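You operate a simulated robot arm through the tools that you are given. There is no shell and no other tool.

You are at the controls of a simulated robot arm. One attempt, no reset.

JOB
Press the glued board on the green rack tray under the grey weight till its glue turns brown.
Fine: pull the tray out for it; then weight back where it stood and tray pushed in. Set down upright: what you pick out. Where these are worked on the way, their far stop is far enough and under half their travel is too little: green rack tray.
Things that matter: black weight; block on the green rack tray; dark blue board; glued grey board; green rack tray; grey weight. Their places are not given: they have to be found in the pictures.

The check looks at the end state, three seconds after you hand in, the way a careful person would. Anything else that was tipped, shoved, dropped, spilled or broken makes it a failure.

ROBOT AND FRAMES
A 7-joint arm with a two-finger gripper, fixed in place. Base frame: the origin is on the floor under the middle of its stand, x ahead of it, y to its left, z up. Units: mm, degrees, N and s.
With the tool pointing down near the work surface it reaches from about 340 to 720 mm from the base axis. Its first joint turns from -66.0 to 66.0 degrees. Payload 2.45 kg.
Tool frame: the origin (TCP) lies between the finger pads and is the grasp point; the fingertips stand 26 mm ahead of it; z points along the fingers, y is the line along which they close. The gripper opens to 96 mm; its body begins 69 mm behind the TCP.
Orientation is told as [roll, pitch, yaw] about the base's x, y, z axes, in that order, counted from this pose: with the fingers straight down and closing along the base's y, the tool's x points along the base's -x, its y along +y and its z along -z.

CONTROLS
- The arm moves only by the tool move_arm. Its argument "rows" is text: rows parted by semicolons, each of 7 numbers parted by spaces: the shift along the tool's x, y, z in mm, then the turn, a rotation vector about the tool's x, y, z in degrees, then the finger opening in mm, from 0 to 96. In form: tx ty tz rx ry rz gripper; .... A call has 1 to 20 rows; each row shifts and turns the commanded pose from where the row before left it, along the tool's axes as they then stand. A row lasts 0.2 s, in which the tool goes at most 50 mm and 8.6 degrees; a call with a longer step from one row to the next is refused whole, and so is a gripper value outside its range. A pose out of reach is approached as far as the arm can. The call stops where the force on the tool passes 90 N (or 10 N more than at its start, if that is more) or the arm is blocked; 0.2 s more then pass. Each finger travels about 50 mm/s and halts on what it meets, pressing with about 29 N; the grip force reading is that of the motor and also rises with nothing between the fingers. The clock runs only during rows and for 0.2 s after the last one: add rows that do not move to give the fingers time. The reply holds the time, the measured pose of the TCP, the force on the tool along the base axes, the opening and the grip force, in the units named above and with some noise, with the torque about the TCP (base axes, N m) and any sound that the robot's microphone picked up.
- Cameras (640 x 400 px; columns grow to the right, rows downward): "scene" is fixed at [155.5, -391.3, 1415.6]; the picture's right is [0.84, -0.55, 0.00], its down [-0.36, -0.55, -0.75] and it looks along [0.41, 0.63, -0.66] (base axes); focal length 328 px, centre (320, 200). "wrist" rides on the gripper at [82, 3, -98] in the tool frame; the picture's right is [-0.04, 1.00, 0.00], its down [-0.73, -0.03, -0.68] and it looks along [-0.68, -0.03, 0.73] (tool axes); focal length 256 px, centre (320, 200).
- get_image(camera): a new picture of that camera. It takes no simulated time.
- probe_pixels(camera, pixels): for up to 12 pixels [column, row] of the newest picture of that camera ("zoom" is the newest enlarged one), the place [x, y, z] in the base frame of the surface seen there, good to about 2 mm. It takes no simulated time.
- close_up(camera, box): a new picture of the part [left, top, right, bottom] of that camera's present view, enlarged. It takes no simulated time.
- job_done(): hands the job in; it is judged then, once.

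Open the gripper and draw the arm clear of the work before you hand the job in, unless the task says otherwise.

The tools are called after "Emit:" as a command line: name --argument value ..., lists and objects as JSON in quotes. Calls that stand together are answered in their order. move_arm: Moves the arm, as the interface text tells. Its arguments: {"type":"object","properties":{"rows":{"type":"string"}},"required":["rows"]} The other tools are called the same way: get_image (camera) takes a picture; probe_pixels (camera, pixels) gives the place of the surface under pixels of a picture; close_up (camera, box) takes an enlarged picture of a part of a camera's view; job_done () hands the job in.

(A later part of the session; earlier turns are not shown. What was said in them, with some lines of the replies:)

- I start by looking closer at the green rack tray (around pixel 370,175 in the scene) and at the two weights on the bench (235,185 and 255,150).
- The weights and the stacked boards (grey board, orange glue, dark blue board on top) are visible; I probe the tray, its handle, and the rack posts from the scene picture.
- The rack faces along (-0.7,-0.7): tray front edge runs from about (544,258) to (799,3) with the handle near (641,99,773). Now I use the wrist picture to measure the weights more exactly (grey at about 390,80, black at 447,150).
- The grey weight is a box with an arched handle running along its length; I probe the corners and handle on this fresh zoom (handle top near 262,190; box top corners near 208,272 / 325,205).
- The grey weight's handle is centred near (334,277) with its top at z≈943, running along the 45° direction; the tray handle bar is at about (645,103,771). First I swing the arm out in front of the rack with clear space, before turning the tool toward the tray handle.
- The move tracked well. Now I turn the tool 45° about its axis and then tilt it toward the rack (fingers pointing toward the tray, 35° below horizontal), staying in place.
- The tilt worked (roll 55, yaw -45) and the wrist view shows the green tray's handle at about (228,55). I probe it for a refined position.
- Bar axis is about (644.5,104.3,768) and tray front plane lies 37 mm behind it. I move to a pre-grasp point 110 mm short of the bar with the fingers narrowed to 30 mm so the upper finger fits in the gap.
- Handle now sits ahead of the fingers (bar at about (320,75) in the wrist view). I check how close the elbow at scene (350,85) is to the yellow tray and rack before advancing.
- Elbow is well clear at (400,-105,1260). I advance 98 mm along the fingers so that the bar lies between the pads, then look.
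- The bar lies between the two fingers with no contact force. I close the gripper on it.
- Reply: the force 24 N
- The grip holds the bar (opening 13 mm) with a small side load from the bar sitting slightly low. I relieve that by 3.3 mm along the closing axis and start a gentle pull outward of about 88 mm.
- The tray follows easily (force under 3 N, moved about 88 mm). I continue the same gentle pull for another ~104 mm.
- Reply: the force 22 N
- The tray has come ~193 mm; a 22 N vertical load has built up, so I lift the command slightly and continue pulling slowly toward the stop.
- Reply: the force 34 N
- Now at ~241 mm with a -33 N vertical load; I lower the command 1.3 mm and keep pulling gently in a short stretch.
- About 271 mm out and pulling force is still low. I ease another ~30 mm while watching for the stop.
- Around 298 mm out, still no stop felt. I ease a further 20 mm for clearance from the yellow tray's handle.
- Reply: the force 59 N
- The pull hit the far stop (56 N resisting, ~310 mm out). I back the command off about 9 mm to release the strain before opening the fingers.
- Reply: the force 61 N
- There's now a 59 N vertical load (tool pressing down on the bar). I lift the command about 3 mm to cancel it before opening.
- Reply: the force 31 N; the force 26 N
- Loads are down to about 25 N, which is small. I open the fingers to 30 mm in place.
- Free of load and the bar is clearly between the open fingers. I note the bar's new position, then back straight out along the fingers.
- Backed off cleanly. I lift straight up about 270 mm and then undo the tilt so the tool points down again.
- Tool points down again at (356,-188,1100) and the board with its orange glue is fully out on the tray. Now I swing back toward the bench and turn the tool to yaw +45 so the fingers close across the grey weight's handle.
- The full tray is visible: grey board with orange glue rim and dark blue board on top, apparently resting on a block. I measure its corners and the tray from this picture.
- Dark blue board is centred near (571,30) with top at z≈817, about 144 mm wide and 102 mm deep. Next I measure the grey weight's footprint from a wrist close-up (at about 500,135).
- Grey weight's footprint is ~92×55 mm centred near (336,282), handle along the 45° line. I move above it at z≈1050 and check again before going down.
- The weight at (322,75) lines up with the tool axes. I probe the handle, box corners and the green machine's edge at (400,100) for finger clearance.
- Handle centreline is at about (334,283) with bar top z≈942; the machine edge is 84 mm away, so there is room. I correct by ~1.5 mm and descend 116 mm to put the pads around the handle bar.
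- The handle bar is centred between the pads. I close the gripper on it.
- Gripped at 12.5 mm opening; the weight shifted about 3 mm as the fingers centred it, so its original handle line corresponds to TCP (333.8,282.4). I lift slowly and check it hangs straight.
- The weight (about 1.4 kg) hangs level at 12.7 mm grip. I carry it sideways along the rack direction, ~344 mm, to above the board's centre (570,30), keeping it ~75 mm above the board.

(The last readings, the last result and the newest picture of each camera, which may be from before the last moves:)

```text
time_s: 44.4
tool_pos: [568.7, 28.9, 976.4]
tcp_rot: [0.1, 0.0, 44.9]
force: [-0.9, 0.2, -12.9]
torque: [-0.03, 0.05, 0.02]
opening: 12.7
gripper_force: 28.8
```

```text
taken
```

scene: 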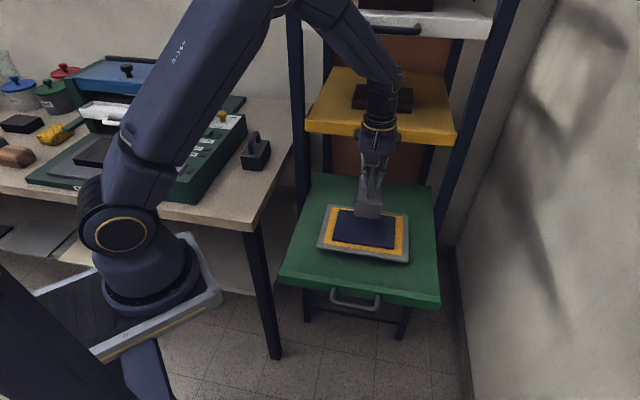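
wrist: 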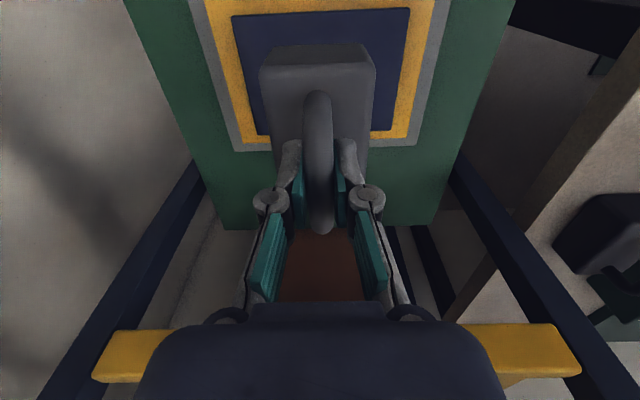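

The weight hovers over the dark blue board, roughly centred (board columns 254–390, weight column ~318). I lower it 66 mm, then feel for contact in small steps.

Emit:
move_arm --rows "0 0 8 0 0 0 0;0 0 14 0 0 0 0;0 0 14 0 0 0 0;0 0 14 0 0 0 0;0 0 10 0 0 0 0;0 0 6 0 0 0 0;0 0 0 0 0 0 0"

Emit:
close_up --camera "scene" --box '[290, 120, 450, 280]'

```text
time_s: 46.0
tool_pos: [569.7, 29.1, 910.9]
tcp_rot: [0.0, 0.0, 45.0]
force: [-0.1, 0.2, -12.7]
torque: [0.01, 0.06, -0.01]
opening: 12.3
gripper_force: 28.9
```

```text
2.50 times, centred on (370, 200) of scene
```

zoom: 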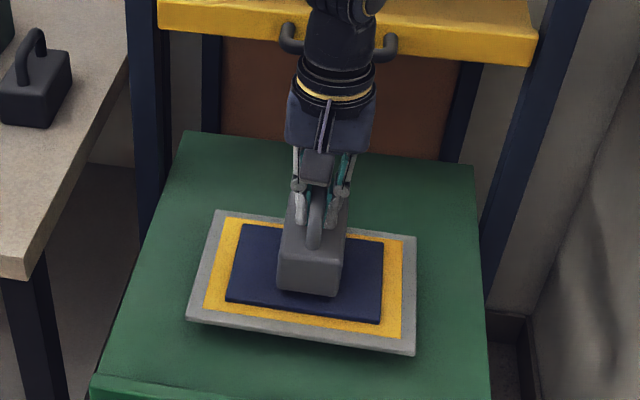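

The weight is centred over the dark blue board about 10 mm above it. I lower in small steps watching the vertical force drop.

Emit:
move_arm --rows "0 0 2 0 0 0 0;0 0 2 0 0 0 0;0 0 2 0 0 0 0;0 0 0 0 0 0 0"

Emit:
move_arm --rows "0 0 1.5 0 0 0 0;0 0 1 0 0 0 0;0 0 0 0 0 0 0"

```text
time_s: 47.0
tool_pos: [569.9, 31.4, 904.6]
tcp_rot: [0.1, 0.0, 45.0]
force: [0.1, -0.6, -13.7]
torque: [-0.08, 0.07, -0.01]
opening: 12.6
gripper_force: 29.0
```

```text
time_s: 47.8
tool_pos: [569.5, 28.4, 901.8]
tcp_rot: [0.0, -0.1, 45.0]
force: [0.4, 0.3, -14.5]
torque: [-0.02, 0.04, 0.0]
opening: 12.4
gripper_force: 28.9
```

Still hanging (−14 N) at z 901.8. I continue 1 mm at a time.

Emit:
move_arm --rows "0 0 1 0 0 0 0;0 0 0 0 0 0 0"

Emit:
move_arm --rows "0 0 1 0 0 0 0;0 0 0 0 0 0 0"

Emit:
move_arm --rows "0 0 1 0 0 0 0;0 0 0 0 0 0 0"

```text
time_s: 48.4
tool_pos: [570.4, 28.9, 901.2]
tcp_rot: [0.0, 0.0, 44.9]
force: [-0.4, -1.0, -14.0]
torque: [-0.01, 0.05, 0.01]
opening: 12.6
gripper_force: 29.0
```

```text
time_s: 49.0
tool_pos: [570.2, 29.8, 900.6]
tcp_rot: [0.0, 0.0, 45.0]
force: [-1.5, 0.0, -10.7]
torque: [0.04, -0.05, 0.01]
opening: 12.3
gripper_force: 28.9
```

```text
time_s: 49.6
tool_pos: [569.1, 29.4, 900.3]
tcp_rot: [-0.1, -0.1, 45.0]
force: [-3.2, 1.5, 6.6]
torque: [-0.11, 0.23, 0.01]
opening: 12.6
gripper_force: 29.2
```

Contact reached at TCP z≈900 (weight bottom on the board at ~817). I ease off half a millimetre and open the fingers gently.

Emit:
move_arm --rows "0 0 -0.5 0 0 0 0;0 0 0 0 0 0 14;0 0 0 0 0 0 18;0 0 0 0 0 0 24;0 0 0 0 0 0 32;0 0 0 0 0 0 40;0 0 0 0 0 0 40"

Emit:
get_image --camera "wrist"

Emit:
close_up --camera "scene" --box '[290, 120, 450, 280]'

```text
time_s: 51.2
tool_pos: [569.4, 28.4, 899.9]
tcp_rot: [0.1, 0.0, 45.0]
force: [-0.5, -0.8, 0.7]
torque: [0.0, -0.01, 0.0]
opening: 40.0
gripper_force: 0.1
```

```text
taken
```

wrist: 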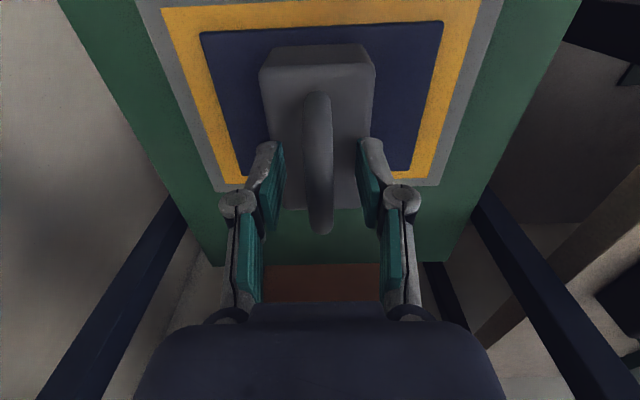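

```text
2.50 times, centred on (370, 200) of scene
```

zoom: 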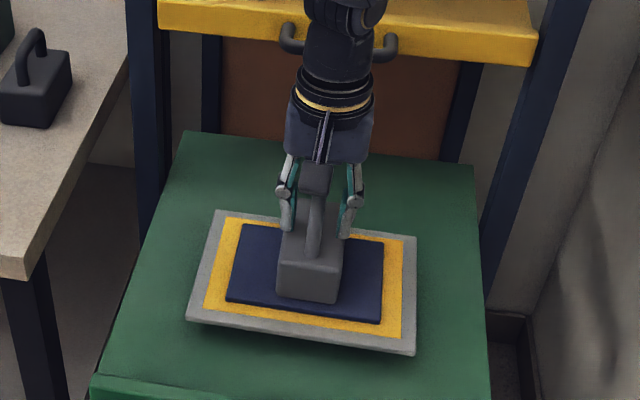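

The weight is standing alone on the dark blue board. I lift the gripper clear straight up and wait for the glue to change colour.

Emit:
move_arm --rows "0 0 -10 0 0 0 40;0 0 -20 0 0 0 40;0 0 -25 0 0 0 40;0 0 -25 0 0 0 40;0 0 0 0 0 0 40;0 0 0 0 0 0 40;0 0 0 0 0 0 40;0 0 0 0 0 0 40;0 0 0 0 0 0 40;0 0 0 0 0 0 40;0 0 0 0 0 0 40;0 0 0 0 0 0 40;0 0 0 0 0 0 40;0 0 0 0 0 0 40;0 0 0 0 0 0 40;0 0 0 0 0 0 40;0 0 0 0 0 0 40;0 0 0 0 0 0 40;0 0 0 0 0 0 40;0 0 0 0 0 0 40"

Emit:
close_up --camera "scene" --box '[290, 120, 450, 280]'

Emit:
get_image --camera "wrist"

```text
time_s: 55.4
tool_pos: [568.1, 29.1, 980.5]
tcp_rot: [0.0, 0.0, 45.0]
force: [-0.3, 0.6, 0.6]
torque: [-0.03, 0.01, 0.05]
opening: 40.0
gripper_force: 0.1
```

```text
2.50 times, centred on (370, 200) of scene
```

zoom: 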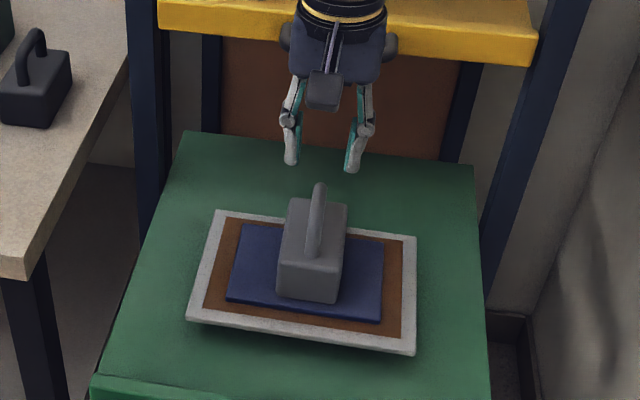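

```text
taken
```

wrist: 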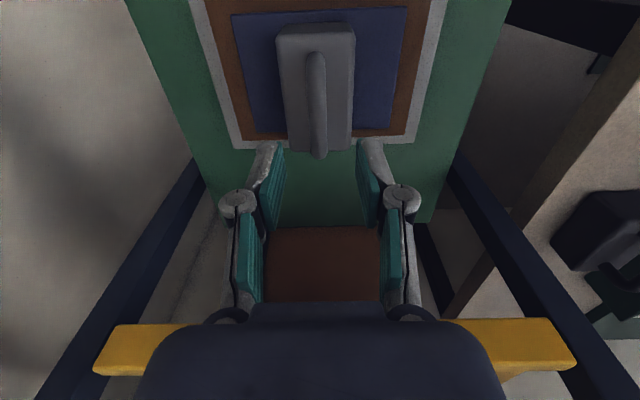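

The glue ring has turned brown under the weight. I go back down 79 mm to re-grip the handle.

Emit:
move_arm --rows "0 0 15 0 0 0 40;0 0 20 0 0 0 40;0 0 20 0 0 0 40;0 0 14 0 0 0 40;0 0 7 0 0 0 40;0 0 3 0 0 0 40;0 0 0 0 0 0 40"

Emit:
get_image --camera "wrist"

Emit:
close_up --camera "scene" --box '[290, 120, 450, 280]'

```text
time_s: 57.0
tool_pos: [568.2, 29.6, 901.4]
tcp_rot: [0.0, -0.1, 45.0]
force: [-0.4, 0.6, 0.1]
torque: [0.0, 0.0, -0.02]
opening: 40.1
gripper_force: 0.0
```

```text
taken
```

wrist: 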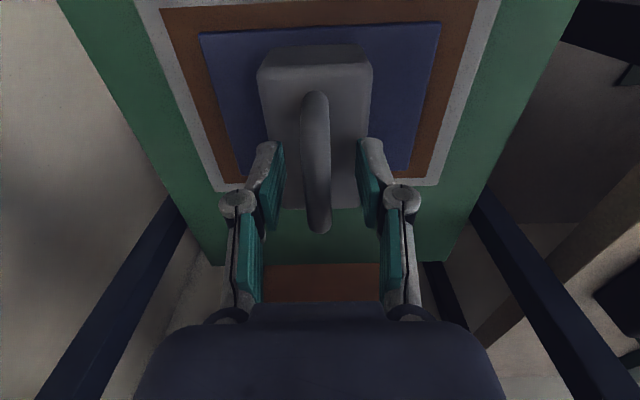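

```text
2.50 times, centred on (370, 200) of scene
```

zoom: 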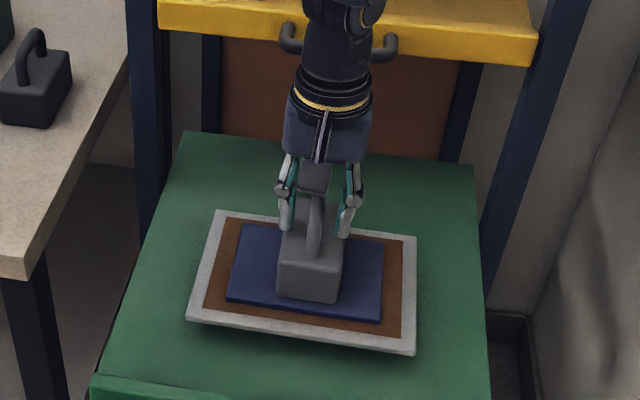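

Handle sits about 1 mm to the left of the grip centre (column 316 vs 318), so I shift 1 mm and close gently.

Emit:
move_arm --rows "0 -1 0 0 0 0 40;0 0 0 0 0 0 28;0 0 0 0 0 0 20;0 0 0 0 0 0 15;0 0 0 0 0 0 10;0 0 0 0 0 0 0;0 0 0 0 0 0 0"

Emit:
get_image --camera "wrist"

```text
time_s: 58.6
tool_pos: [570.1, 29.9, 900.8]
tcp_rot: [0.0, 0.0, 45.0]
force: [2.6, -1.2, -0.1]
torque: [0.01, 0.0, 0.0]
opening: 12.5
gripper_force: 29.4
```

```text
taken
```

wrist: 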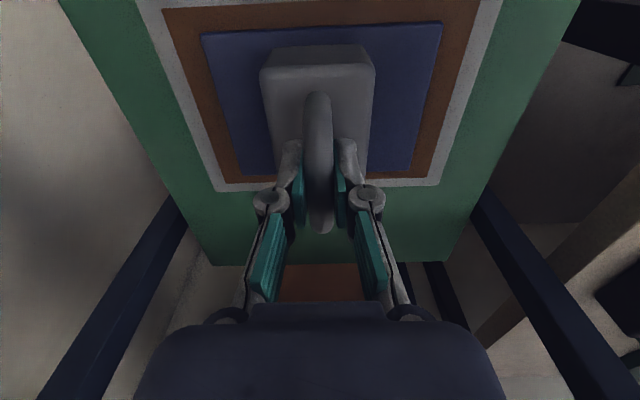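

Gripped again with the board stack unmoved. I lift the weight slowly by 76 mm and check that the board stays on the tray.

Emit:
move_arm --rows "0 0 -2 0 0 0 0;0 0 -4 0 0 0 0;0 0 -8 0 0 0 0;0 0 -14 0 0 0 0;0 0 -16 0 0 0 0;0 0 -16 0 0 0 0;0 0 -10 0 0 0 0;0 0 -6 0 0 0 0;0 0 0 0 0 0 0"

Emit:
close_up --camera "scene" --box '[270, 100, 450, 320]'

Emit:
get_image --camera "wrist"

```text
time_s: 60.6
tool_pos: [569.1, 28.6, 978.0]
tcp_rot: [0.0, 0.0, 45.0]
force: [0.1, -0.3, -13.2]
torque: [-0.09, 0.03, 0.02]
opening: 12.7
gripper_force: 28.8
```

```text
1.82 times, centred on (360, 210) of scene
```

zoom: 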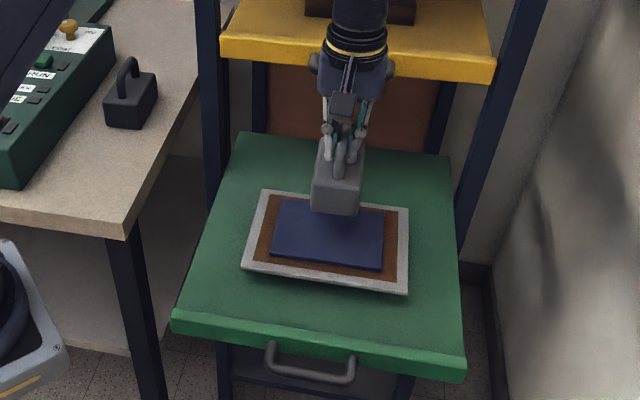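

```text
taken
```

wrist: 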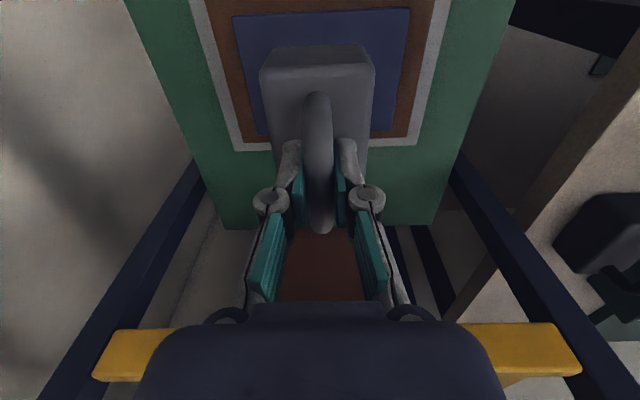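

The weight came off and the stack stayed in place with brown glue. I carry the weight back along the same line to its original spot (+3.3 mm correction for the earlier grip shift).

Emit:
move_arm --rows "0 8 0 0 0 0 0;0 16 0 0 0 0 0;-1.245 24 0 0 0 0 0;-1.245 28 0 0 0 0 0;-1.245 28 0 0 0 0 0;-1.245 28 0 0 0 0 0;-1.245 28 0 0 0 0 0;-1.245 28 0 0 0 0 0;-1.245 28 0 0 0 0 0;-1.245 28 0 0 0 0 0;-1.245 28 0 0 0 0 0;-1.245 28 0 0 0 0 0;0 24 0 0 0 0 0;0 12 0 0 0 0 0;0 8 0 0 0 0 0;0 4.5 0 0 0 0 0;0 0 0 0 0 0 0"

Emit:
get_image --camera "scene"

Emit:
get_image --camera "wrist"

```text
time_s: 64.2
tool_pos: [333.0, 283.8, 977.4]
tcp_rot: [0.0, 0.0, 45.0]
force: [0.3, 1.0, -14.5]
torque: [-0.05, 0.1, -0.02]
opening: 12.6
gripper_force: 29.5
```

```text
taken
```

scene: 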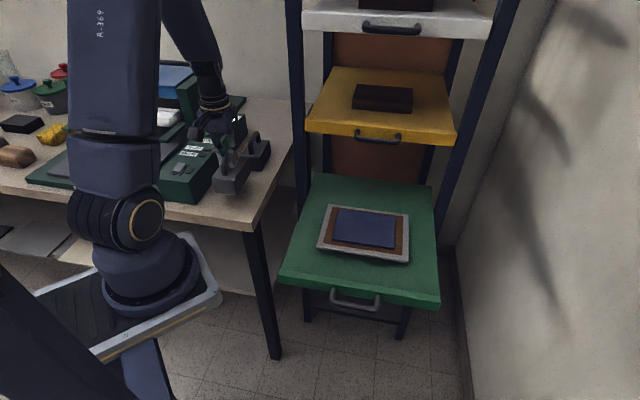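

```text
taken
```

wrist: 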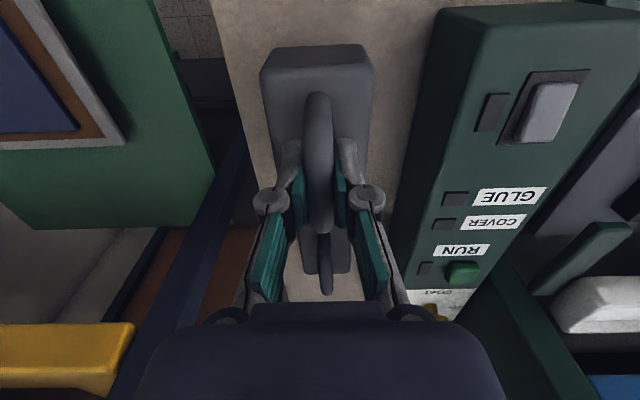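

Position (333,284) matches the original spot within noise. I lower 36 mm, then in small steps until the bench takes the load.

Emit:
move_arm --rows "0 0 6 0 0 0 0;0 0 10 0 0 0 0;0 0 10 0 0 0 0;0 0 6 0 0 0 0;0 0 4 0 0 0 0;0 0 2 0 0 0 0;0 0 1 0 0 0 0;0 0 0 0 0 0 0"

Emit:
move_arm --rows "0 0 1 0 0 0 0;0 0 1 0 0 0 0;0 0 0 0 0 0 0"

Emit:
move_arm --rows "0 0 1 0 0 0 0;0 0 0 0 0 0 0"

```text
time_s: 66.0
tool_pos: [331.4, 283.7, 938.5]
tcp_rot: [0.1, 0.0, 45.0]
force: [-0.7, 0.2, -14.2]
torque: [-0.06, 0.07, -0.02]
opening: 12.6
gripper_force: 28.8
```

```text
time_s: 66.8
tool_pos: [332.8, 282.2, 936.3]
tcp_rot: [0.0, 0.0, 44.9]
force: [-0.9, -0.1, -14.3]
torque: [-0.06, 0.08, 0.01]
opening: 12.9
gripper_force: 29.0
```

```text
time_s: 67.4
tool_pos: [332.8, 282.7, 934.8]
tcp_rot: [0.0, -0.1, 45.0]
force: [-1.8, -5.2, 6.3]
torque: [0.07, -0.1, -0.03]
opening: 12.6
gripper_force: 28.9
```

Contact (force flipped to +6 N) at z≈935. I ease half a millimetre and open the fingers.

Emit:
move_arm --rows "0 0 -0.4 0 0 0 0;0 0 0 0 0 0 14;0 0 0 0 0 0 18;0 0 0 0 0 0 24;0 0 0 0 0 0 32;0 0 0 0 0 0 40;0 0 0 0 0 0 44;0 0 0 0 0 0 44"

Emit:
get_image --camera "wrist"

```text
time_s: 69.2
tool_pos: [331.5, 283.7, 935.5]
tcp_rot: [0.1, 0.0, 45.0]
force: [1.1, -1.0, 0.4]
torque: [0.02, 0.0, 0.0]
opening: 44.2
gripper_force: 0.0
```

```text
taken
```

wrist: 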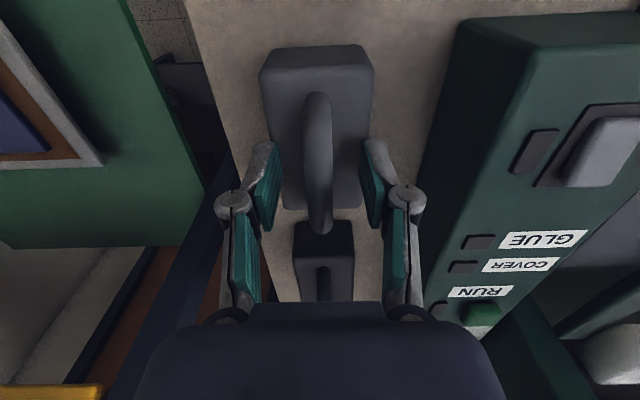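

The weight is standing free on the bench. I lift straight up and measure where it stands compared with before.

Emit:
move_arm --rows "0 0 -8 0 0 0 44;0 0 -16 0 0 0 44;0 0 -24 0 0 0 44;0 0 -24 0 0 0 44;0 0 -24 0 0 0 44;0 0 -20 0 0 0 44;0 0 -20 0 0 0 44;0 0 -24 0 0 0 44"

Emit:
get_image --camera "wrist"

Emit:
get_image --camera "scene"

```text
time_s: 71.0
tool_pos: [331.0, 283.2, 1097.0]
tcp_rot: [0.0, 0.0, 45.0]
force: [-0.7, 0.7, 0.1]
torque: [-0.01, 0.03, -0.02]
opening: 43.8
gripper_force: 0.0
```

```text
taken
```

wrist: 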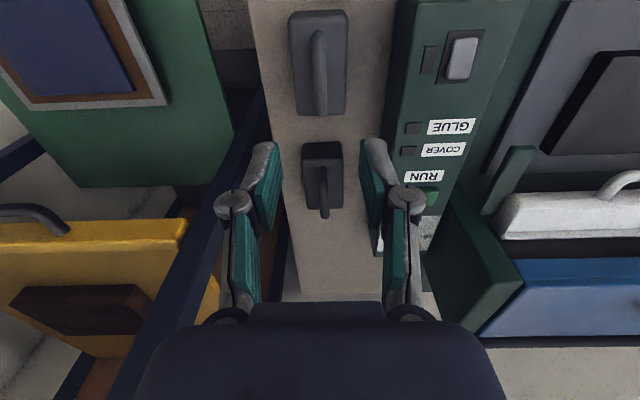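

```text
taken
```

scene: 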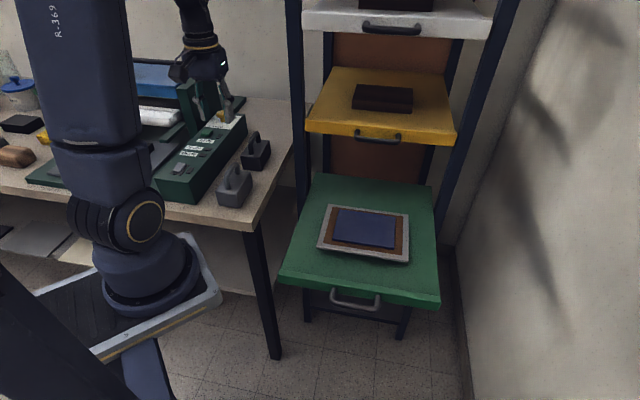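

Emit:
close_up --camera "scene" --box '[200, 110, 300, 230]'

Emit:
probe_pixels --camera "wrist" --pixels '[[291, 22], [346, 16], [297, 110], [343, 110], [318, 75], [323, 75], [320, 40], [320, 105]]'

```text
3.33 times, centred on (250, 170) of scene
```

zoom: 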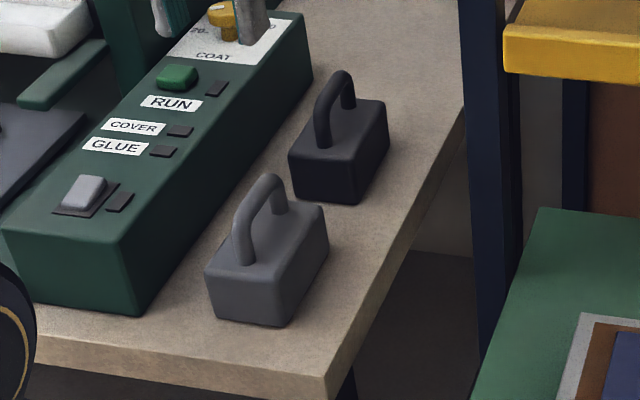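

```text
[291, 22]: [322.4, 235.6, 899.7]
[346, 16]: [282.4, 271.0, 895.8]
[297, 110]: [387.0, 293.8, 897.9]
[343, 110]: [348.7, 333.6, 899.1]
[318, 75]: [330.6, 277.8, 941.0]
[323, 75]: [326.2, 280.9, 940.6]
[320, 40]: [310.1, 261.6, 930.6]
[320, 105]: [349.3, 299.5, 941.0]
```

The weight stands within about a millimetre of where it was. Now I retrace the path back in front of the tray: move across and turn the tool back to yaw -45.

Emit:
move_arm --rows "12.7 -30 0 0 0 0 40;12.7 -30 0 0 0 0 40;12.7 -30 0 0 0 0 40;12.7 -30 0 0 0 0 40;12.7 -30 0 0 0 0 40;12.7 -30 0 0 0 0 40;12.7 -30 0 0 0 0 40;12.7 -30 0 0 0 0 40;0 0 0 0 0 7.5 40;0 0 0 0 0 7.5 40;0 0 0 0 0 7.5 40;0 0 0 0 0 7.5 40;0 0 0 0 0 7.5 40;0 0 0 0 0 7.5 40;0 0 0 0 0 7.5 40;0 0 0 0 0 7.5 40;0 0 0 0 0 7.5 40;0 0 0 0 0 7.5 40;0 0 0 0 0 7.5 40;0 0 0 0 0 7.5 40"

Emit:
move_arm --rows "-15.76 -30.5 0 0 0 0 30;-15.76 -30.5 0 0 0 0 30;-15.76 -30.5 0 0 0 0 30;-15.76 -30.5 0 0 0 0 30;-15.76 -30.5 0 0 0 0 30;-15.76 -30.5 0 0 0 0 30;-15.76 -30.5 0 0 0 0 30;0 0 0 -7.857 0 0 30;0 0 0 -7.857 0 0 30;0 0 0 -7.857 0 0 30;0 0 0 -7.857 0 0 30;0 0 0 -7.857 0 0 30;0 0 0 -7.857 0 0 30;0 0 0 -7.857 0 0 30"

Emit:
get_image --camera "scene"

Emit:
get_image --camera "wrist"

```text
time_s: 75.2
tool_pos: [429.7, 42.9, 1094.8]
tcp_rot: [0.0, 0.0, -45.1]
force: [0.1, 1.0, 0.3]
torque: [0.03, 0.0, -0.02]
opening: 40.0
gripper_force: 0.0
```

```text
time_s: 78.2
tool_pos: [356.1, -188.9, 1096.2]
tcp_rot: [55.2, -0.1, -45.0]
force: [-0.3, -0.2, 0.1]
torque: [-0.01, 0.0, 0.0]
opening: 29.9
gripper_force: 0.2
```

```text
taken
```

scene: 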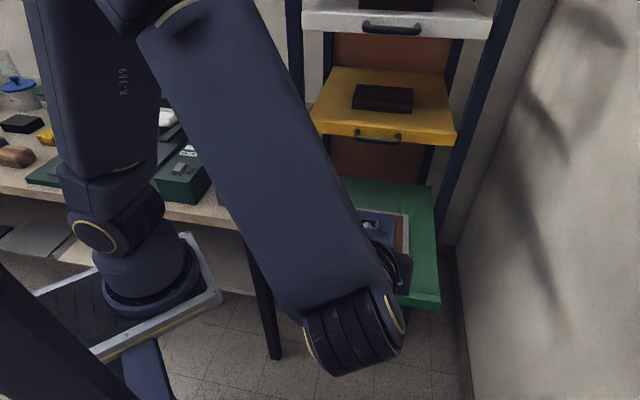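

```text
taken
```

wrist: 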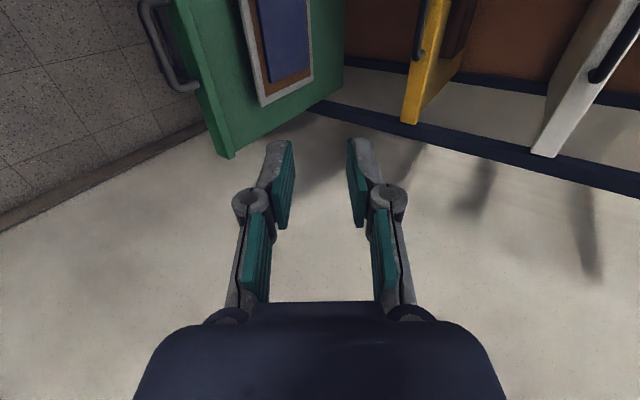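

I'm back at the same point in front of the tray with the tool tilted. I retrace the descent of ~269 mm straight down.

Emit:
move_arm --rows "0 -27.5 19.3 0 0 0 30;0 -27.5 19.3 0 0 0 30;0 -27.5 19.3 0 0 0 30;0 -27.5 19.3 0 0 0 30;0 -27.5 19.3 0 0 0 30;0 -27.5 19.3 0 0 0 30;0 -27.5 19.3 0 0 0 30;0 -27.5 19.3 0 0 0 30"

Emit:
get_image --camera "wrist"

```text
time_s: 80.0
tool_pos: [357.3, -187.9, 826.2]
tcp_rot: [55.1, 0.1, -45.1]
force: [0.9, 0.5, -0.2]
torque: [0.0, 0.0, -0.03]
opening: 30.0
gripper_force: 0.0
```

```text
taken
```

wrist: 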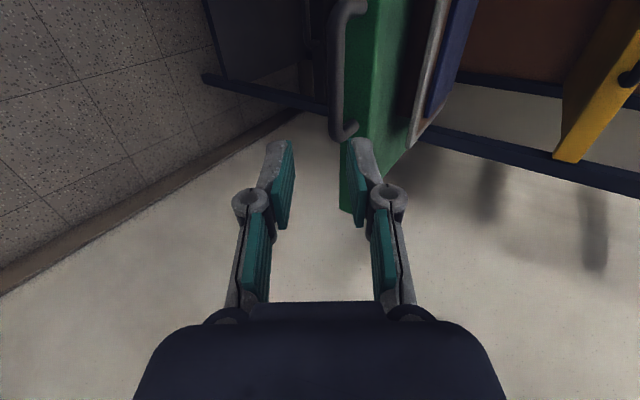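

The bar is at about column 337; I probe it to place the grip centre exactly.

Emit:
probe_pixels --camera "wrist" --pixels '[[335, 40], [333, 70], [333, 100], [334, 120], [338, 60], [338, 90], [370, 100], [375, 60]]'

```text
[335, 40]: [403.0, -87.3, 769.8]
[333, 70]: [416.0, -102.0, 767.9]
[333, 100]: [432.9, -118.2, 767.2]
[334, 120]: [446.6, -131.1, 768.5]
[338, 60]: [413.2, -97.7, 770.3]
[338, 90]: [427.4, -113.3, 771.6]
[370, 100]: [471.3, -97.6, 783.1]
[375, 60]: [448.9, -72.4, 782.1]
```

Bar axis is about 13 mm toward the upper finger and 122 mm ahead. I shift and advance 110 mm so that it sits between the pads, as before.

Emit:
move_arm --rows "0 13 15 0 0 0 32;0 0 22 0 0 0 32;0 0 22 0 0 0 32;0 0 22 0 0 0 32;0 0 17 0 0 0 32;0 0 12 0 0 0 32"

Emit:
get_image --camera "wrist"

```text
time_s: 81.4
tool_pos: [426.0, -117.6, 773.1]
tcp_rot: [55.0, 0.0, -45.0]
force: [0.6, 0.4, -0.4]
torque: [0.02, 0.01, -0.04]
opening: 31.7
gripper_force: 0.1
```

```text
taken
```

wrist: 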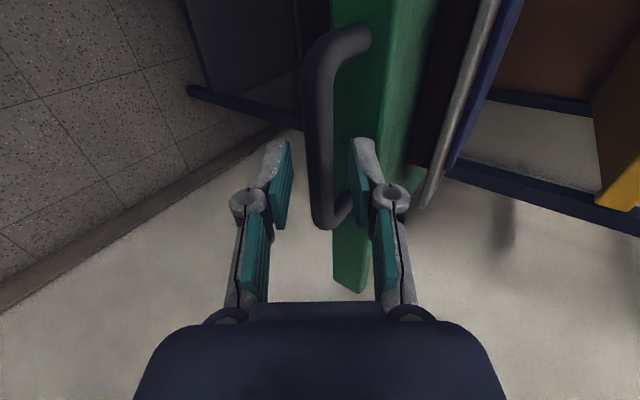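

The bar is well centred between the pads. I close on it.

Emit:
move_arm --rows "0 0 0 0 0 0 20;0 0 0 0 0 0 14;0 0 0 0 0 0 8;0 0 0 0 0 0 0;0 0 0 0 0 0 0"

```text
time_s: 82.6
tool_pos: [425.8, -117.9, 772.9]
tcp_rot: [55.0, 0.0, -45.1]
force: [2.2, 1.7, -0.9]
torque: [-0.01, 0.0, 0.0]
opening: 13.1
gripper_force: 39.5
```

Clean grip with almost no side load. I push the tray in gently, first ~104 mm.

Emit:
move_arm --rows "0 1.15 1.64 0 0 0 0;0 2.29 3.28 0 0 0 0;0 3.44 4.91 0 0 0 0;0 4.59 6.55 0 0 0 0;0 4.59 6.55 0 0 0 0;0 4.59 6.55 0 0 0 0;0 4.59 6.55 0 0 0 0;0 4.59 6.55 0 0 0 0;0 4.59 6.55 0 0 0 0;0 4.59 6.55 0 0 0 0;0 4.59 6.55 0 0 0 0;0 4.59 6.55 0 0 0 0;0 4.59 6.55 0 0 0 0;0 3.44 4.91 0 0 0 0;0 2.29 3.28 0 0 0 0;0 1.15 1.64 0 0 0 0"

Emit:
get_image --camera "scene"

```text
time_s: 86.0
tool_pos: [499.4, -44.6, 774.8]
tcp_rot: [54.8, 0.1, -44.8]
force: [-13.0, 11.8, -18.6]
torque: [-0.27, -0.03, -0.3]
opening: 13.0
gripper_force: 39.4
```

```text
taken
```

scene: 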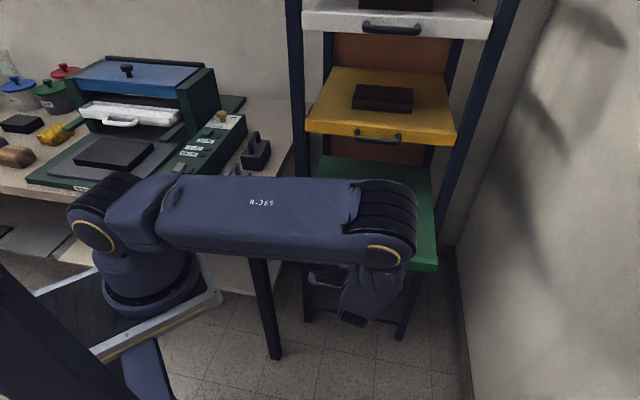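

Tray is about a third of the way in; small side loads (~17 N lateral, -19 N vertical) I relieve by a millimetre, and continue pushing ~104 mm.

Emit:
move_arm --rows "0.7 -0.65 0.46 0 0 0 0;0 1.15 1.64 0 0 0 0;0 2.29 3.28 0 0 0 0;0 3.44 4.91 0 0 0 0;0 4.59 6.55 0 0 0 0;0 4.59 6.55 0 0 0 0;0 4.59 6.55 0 0 0 0;0 4.59 6.55 0 0 0 0;0 4.59 6.55 0 0 0 0;0 4.59 6.55 0 0 0 0;0 4.59 6.55 0 0 0 0;0 4.59 6.55 0 0 0 0;0 4.59 6.55 0 0 0 0;0 4.59 6.55 0 0 0 0;0 3.44 4.91 0 0 0 0;0 2.29 3.28 0 0 0 0;0 1.15 1.64 0 0 0 0"

```text
time_s: 89.6
tool_pos: [572.2, 29.3, 774.0]
tcp_rot: [54.9, -0.1, -45.1]
force: [3.1, -5.2, -18.6]
torque: [-0.01, 0.31, 0.39]
opening: 13.4
gripper_force: 40.1
```

About 208 mm in, ~94 mm to go. I push another 80 mm, relieving the vertical load a little.

Emit:
move_arm --rows "-0.2 -0.65 0.46 0 0 0 0;0 1.15 1.64 0 0 0 0;0 2.29 3.28 0 0 0 0;0 3.44 4.91 0 0 0 0;0 4.59 6.55 0 0 0 0;0 4.59 6.55 0 0 0 0;0 4.59 6.55 0 0 0 0;0 4.59 6.55 0 0 0 0;0 4.59 6.55 0 0 0 0;0 4.59 6.55 0 0 0 0;0 4.59 6.55 0 0 0 0;0 3.44 4.91 0 0 0 0;0 2.29 3.28 0 0 0 0;0 1.15 1.64 0 0 0 0"

Emit:
get_image --camera "scene"

Emit:
get_image --camera "wrist"

```text
time_s: 92.6
tool_pos: [628.5, 85.8, 774.8]
tcp_rot: [55.2, 0.0, -45.0]
force: [-2.9, 0.7, 11.0]
torque: [-0.03, -0.19, -0.32]
opening: 13.4
gripper_force: 39.5
```

```text
taken
```

scene: 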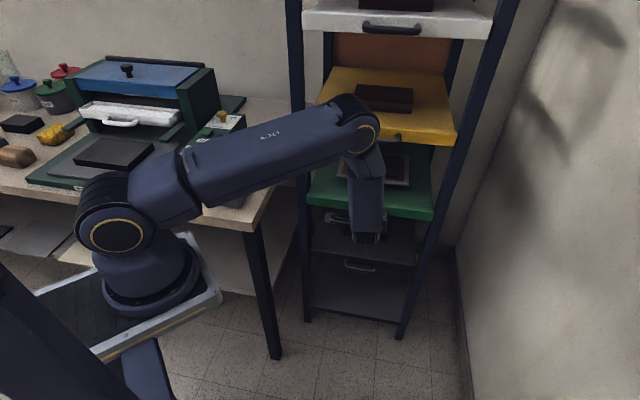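

```text
taken
```

wrist: 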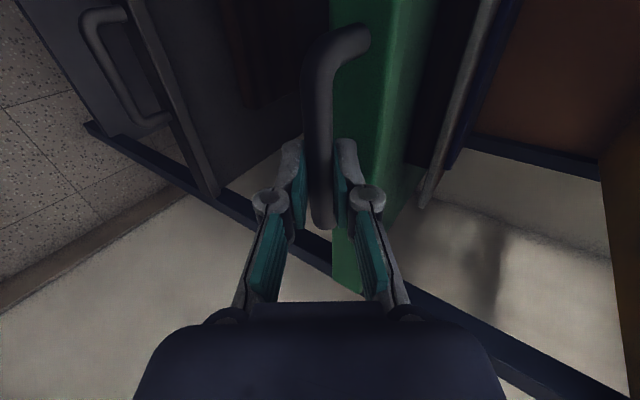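

About 14 mm remain. I push in 2 mm steps and watch for the closed stop.

Emit:
move_arm --rows "0 1.15 1.64 0 0 0 0;0 1.72 2.46 0 0 0 0;0 1.72 2.46 0 0 0 0;0 1.15 1.64 0 0 0 0;0 1.15 1.64 0 0 0 0;0 0 0 0 0 0 0"

Emit:
move_arm --rows "0 0.57 0.82 0 0 0 0;0 0.57 0.82 0 0 0 0;0 0 0 0 0 0 0"

```text
time_s: 94.0
tool_pos: [636.9, 94.4, 775.3]
tcp_rot: [55.1, 0.1, -45.0]
force: [-3.3, 1.9, 13.6]
torque: [0.31, 0.12, 0.43]
opening: 13.0
gripper_force: 39.6
```

```text
time_s: 94.8
tool_pos: [638.0, 94.8, 774.1]
tcp_rot: [55.0, -0.1, -44.8]
force: [-4.6, 1.6, 10.5]
torque: [0.1, -0.05, 0.11]
opening: 13.1
gripper_force: 39.3
```

No stop yet at s≈518; I continue 1 mm at a time.

Emit:
move_arm --rows "0 0.57 0.82 0 0 0 0;0 0.57 0.82 0 0 0 0;0 0 0 0 0 0 0"

Emit:
move_arm --rows "0 0.57 0.82 0 0 0 0;0 0.57 0.82 0 0 0 0;0 0 0 0 0 0 0"

```text
time_s: 95.6
tool_pos: [637.8, 95.2, 774.2]
tcp_rot: [54.8, 0.0, -45.0]
force: [-26.3, -13.0, 21.1]
torque: [0.09, 0.02, 0.16]
opening: 13.3
gripper_force: 39.5
```

```text
time_s: 96.4
tool_pos: [639.7, 96.5, 772.3]
tcp_rot: [54.8, -0.1, -45.1]
force: [-29.3, -19.4, 10.4]
torque: [-0.17, 0.07, 0.14]
opening: 12.8
gripper_force: 39.7
```

The closed stop is felt (≈35 N against the push) right where the tray was at first. I relax the push by 1 mm and open the fingers.

Emit:
move_arm --rows "0 -0.57 -0.82 0 0 0 0;0 0 0 0 0 0 0;0 0 0 0 0 0 15;0 0 0 0 0 0 18;0 0 0 0 0 0 22;0 0 0 0 0 0 28;0 0 0 0 0 0 30;0 0 0 0 0 0 30"

Emit:
get_image --camera "wrist"

```text
time_s: 98.2
tool_pos: [640.3, 96.8, 774.3]
tcp_rot: [55.0, 0.0, -45.0]
force: [0.2, -0.6, 0.3]
torque: [-0.01, -0.01, -0.01]
opening: 30.0
gripper_force: 0.1
```

```text
taken
```

wrist: 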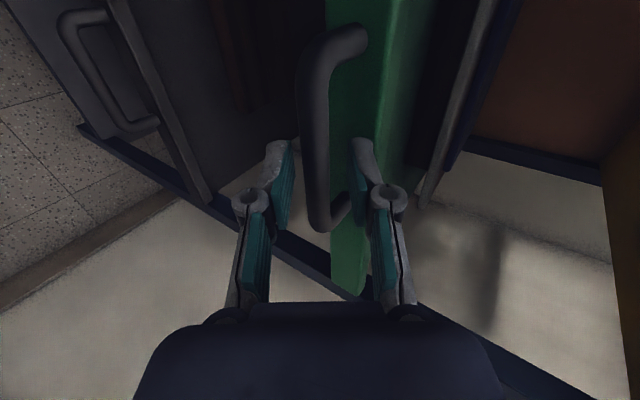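

The fingers are free of the bar, no force. I back straight out 100 mm along the fingers, then retreat up and away along the original path.

Emit:
move_arm --rows "0 0 -12 0 0 0 30;0 0 -20 0 0 0 30;0 0 -22 0 0 0 30;0 0 -22 0 0 0 30;0 0 -22 0 0 0 30"

Emit:
get_image --camera "wrist"

Emit:
probe_pixels --camera "wrist" --pixels '[[322, 20], [317, 50], [316, 90], [320, 130], [355, 100], [365, 60]]'

```text
time_s: 99.4
tool_pos: [583.2, 40.1, 828.9]
tcp_rot: [55.0, 0.1, -45.0]
force: [-1.1, -0.1, -0.2]
torque: [0.0, 0.03, -0.02]
opening: 30.0
gripper_force: 0.1
```

```text
taken
```

wrist: 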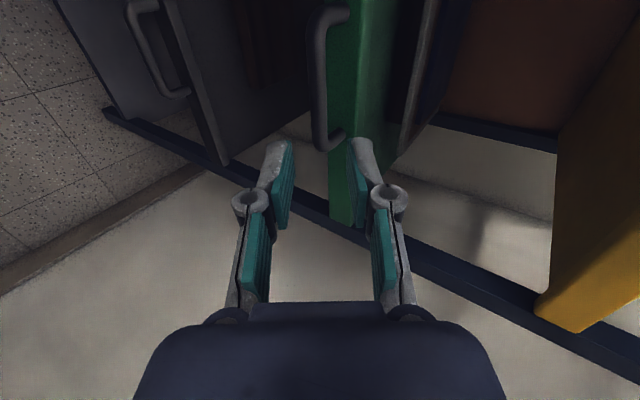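

```text
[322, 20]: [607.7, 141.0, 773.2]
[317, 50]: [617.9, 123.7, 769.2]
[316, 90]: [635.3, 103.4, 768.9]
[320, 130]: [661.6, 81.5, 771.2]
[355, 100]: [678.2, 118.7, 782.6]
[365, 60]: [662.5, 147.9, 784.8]
```

The handle probes match the starting readings (e.g. (635,103,769) both times), so the tray is fully in. I retreat up and away along the original path and untilt the tool.

Emit:
move_arm --rows "3.85 20 -31.3 0 0 0 30;3.85 20 -31.3 0 0 0 30;3.85 20 -31.3 0 0 0 30;3.85 20 -31.3 0 0 0 30;3.85 20 -31.3 0 0 0 30;3.85 20 -31.3 0 0 0 30;3.85 20 -31.3 0 0 0 30;3.85 20 -31.3 0 0 0 30;0 0 0 7.857 0 0 60;0 0 0 7.857 0 0 60;0 0 0 7.857 0 0 60;0 0 0 7.857 0 0 60;0 0 0 7.857 0 0 60;0 0 0 7.857 0 0 60;0 0 0 7.857 0 0 60"

Emit:
get_image --camera "scene"

Emit:
get_image --camera "wrist"

```text
time_s: 102.6
tool_pos: [481.0, -17.9, 1104.4]
tcp_rot: [-0.1, 0.1, -44.9]
force: [-0.6, 0.3, -0.2]
torque: [-0.01, 0.01, -0.02]
opening: 60.0
gripper_force: 0.0
```

```text
taken
```

scene: 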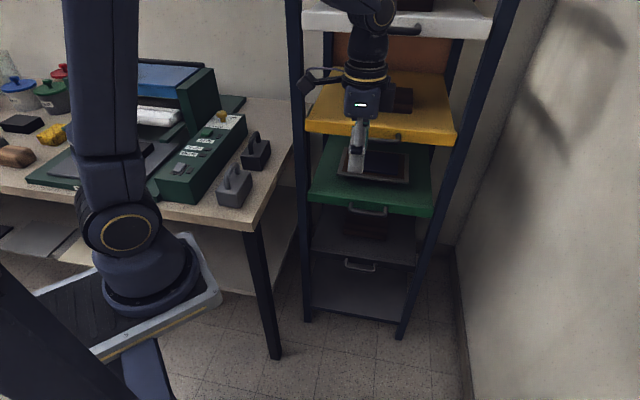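

```text
taken
```

wrist: 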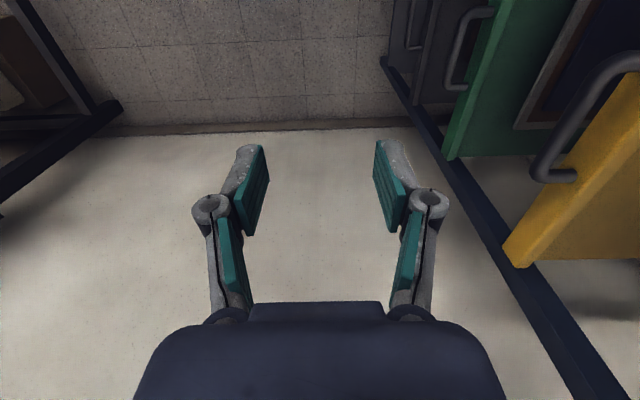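

Tray is in, and boards are on it. I turn the tool back and return the arm to its starting area so I can inspect everything unobstructed.

Emit:
move_arm --rows "0 0 0 0 0 -7.5 60;0 0 0 0 0 -7.5 60;0 0 0 0 0 -7.5 60;0 0 0 0 0 -7.5 60;0 0 0 0 0 -7.5 60;0 0 0 0 0 -7.5 60;24 26 -6 0 0 0 96;24 26 -6 0 0 0 96;24 26 -6 0 0 0 96;24 26 -6 0 0 0 96;24 26 -6 0 0 0 96;24 26 -6 0 0 0 96;24 26 -6 0 0 0 96;24 26 -6 0 0 0 96"

Emit:
get_image --camera "scene"

Emit:
close_up --camera "scene" --box '[200, 110, 300, 230]'

Emit:
close_up --camera "scene" --box '[290, 60, 470, 240]'

Emit:
probe_pixels --camera "zoom" --pixels '[[163, 293], [438, 330], [262, 332], [330, 340], [293, 340], [256, 206], [360, 210], [357, 256], [252, 241], [240, 198], [383, 210], [381, 273]]'

```text
time_s: 105.6
tool_pos: [289.1, 188.9, 1152.1]
tcp_rot: [-0.1, 0.0, 0.0]
force: [-0.2, 0.8, 0.6]
torque: [-0.02, -0.04, 0.01]
opening: 96.0
gripper_force: 0.1
```

```text
taken
```

scene: 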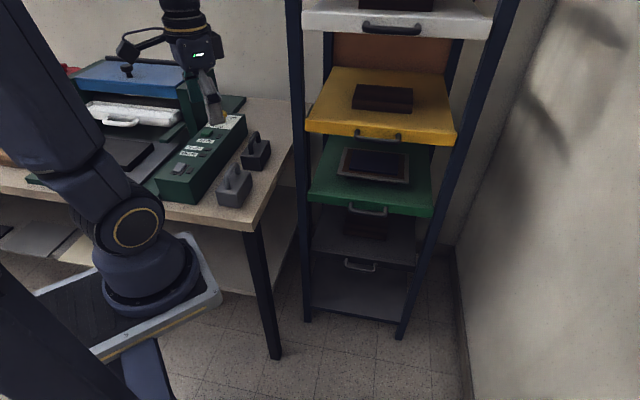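

```text
3.33 times, centred on (250, 170) of scene
```

zoom: 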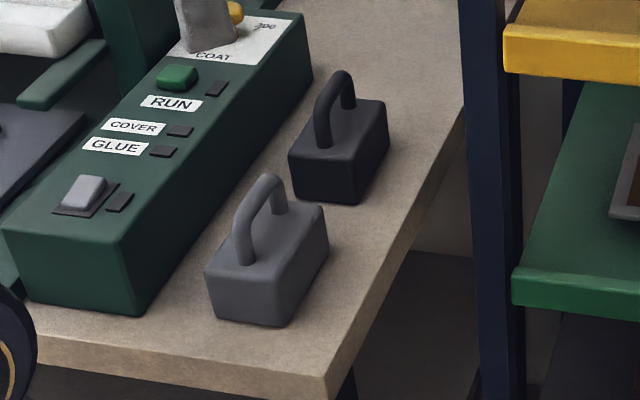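

```text
2.22 times, centred on (380, 150) of scene
```

zoom: 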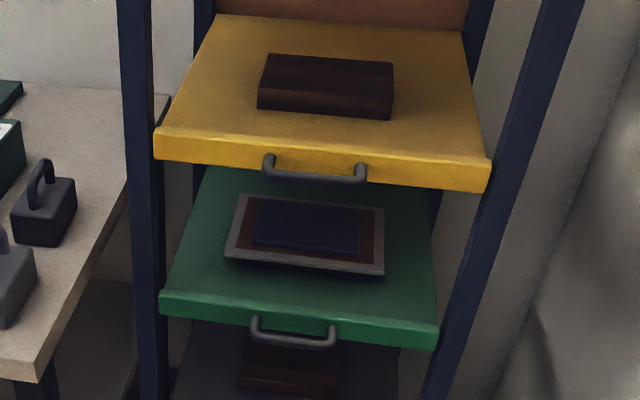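

```text
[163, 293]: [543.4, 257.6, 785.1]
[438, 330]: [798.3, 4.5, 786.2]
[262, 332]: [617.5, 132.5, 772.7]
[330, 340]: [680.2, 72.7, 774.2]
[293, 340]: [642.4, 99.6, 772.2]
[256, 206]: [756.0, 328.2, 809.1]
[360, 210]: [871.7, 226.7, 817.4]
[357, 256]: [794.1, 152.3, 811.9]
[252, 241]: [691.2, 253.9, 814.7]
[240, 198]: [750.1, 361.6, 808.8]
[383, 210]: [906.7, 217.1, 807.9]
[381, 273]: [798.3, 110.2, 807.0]
```

Every probe agrees with the starting readings: the tray is closed, the glue is brown, and the board stack has not moved. Both weights stand upright where they were, and the arm is back at its start with the gripper open, so I hand in.

Emit:
job_done

```text
The job is handed in.
```

The glued board is pressed and its glue has turned brown. I handed the job in, but no verdict has come back yet.

- **Tray:** I pulled the green rack tray out to its far stop, about 302 mm. It is now pushed back in, and the handle measures within about 2 mm of where it started.
- **Grey weight:** It stood on the dark blue board for about 7 seconds, by which time the glue was brown. It is back upright on the bench, within about 2 mm of its original spot.
- **Everything else:** The board stack sits where it was on the tray, and the black weight looks unmoved in the last picture. I never saw the block directly; it seems to be under the grey board. The gripper is open and the arm is back at its starting place.
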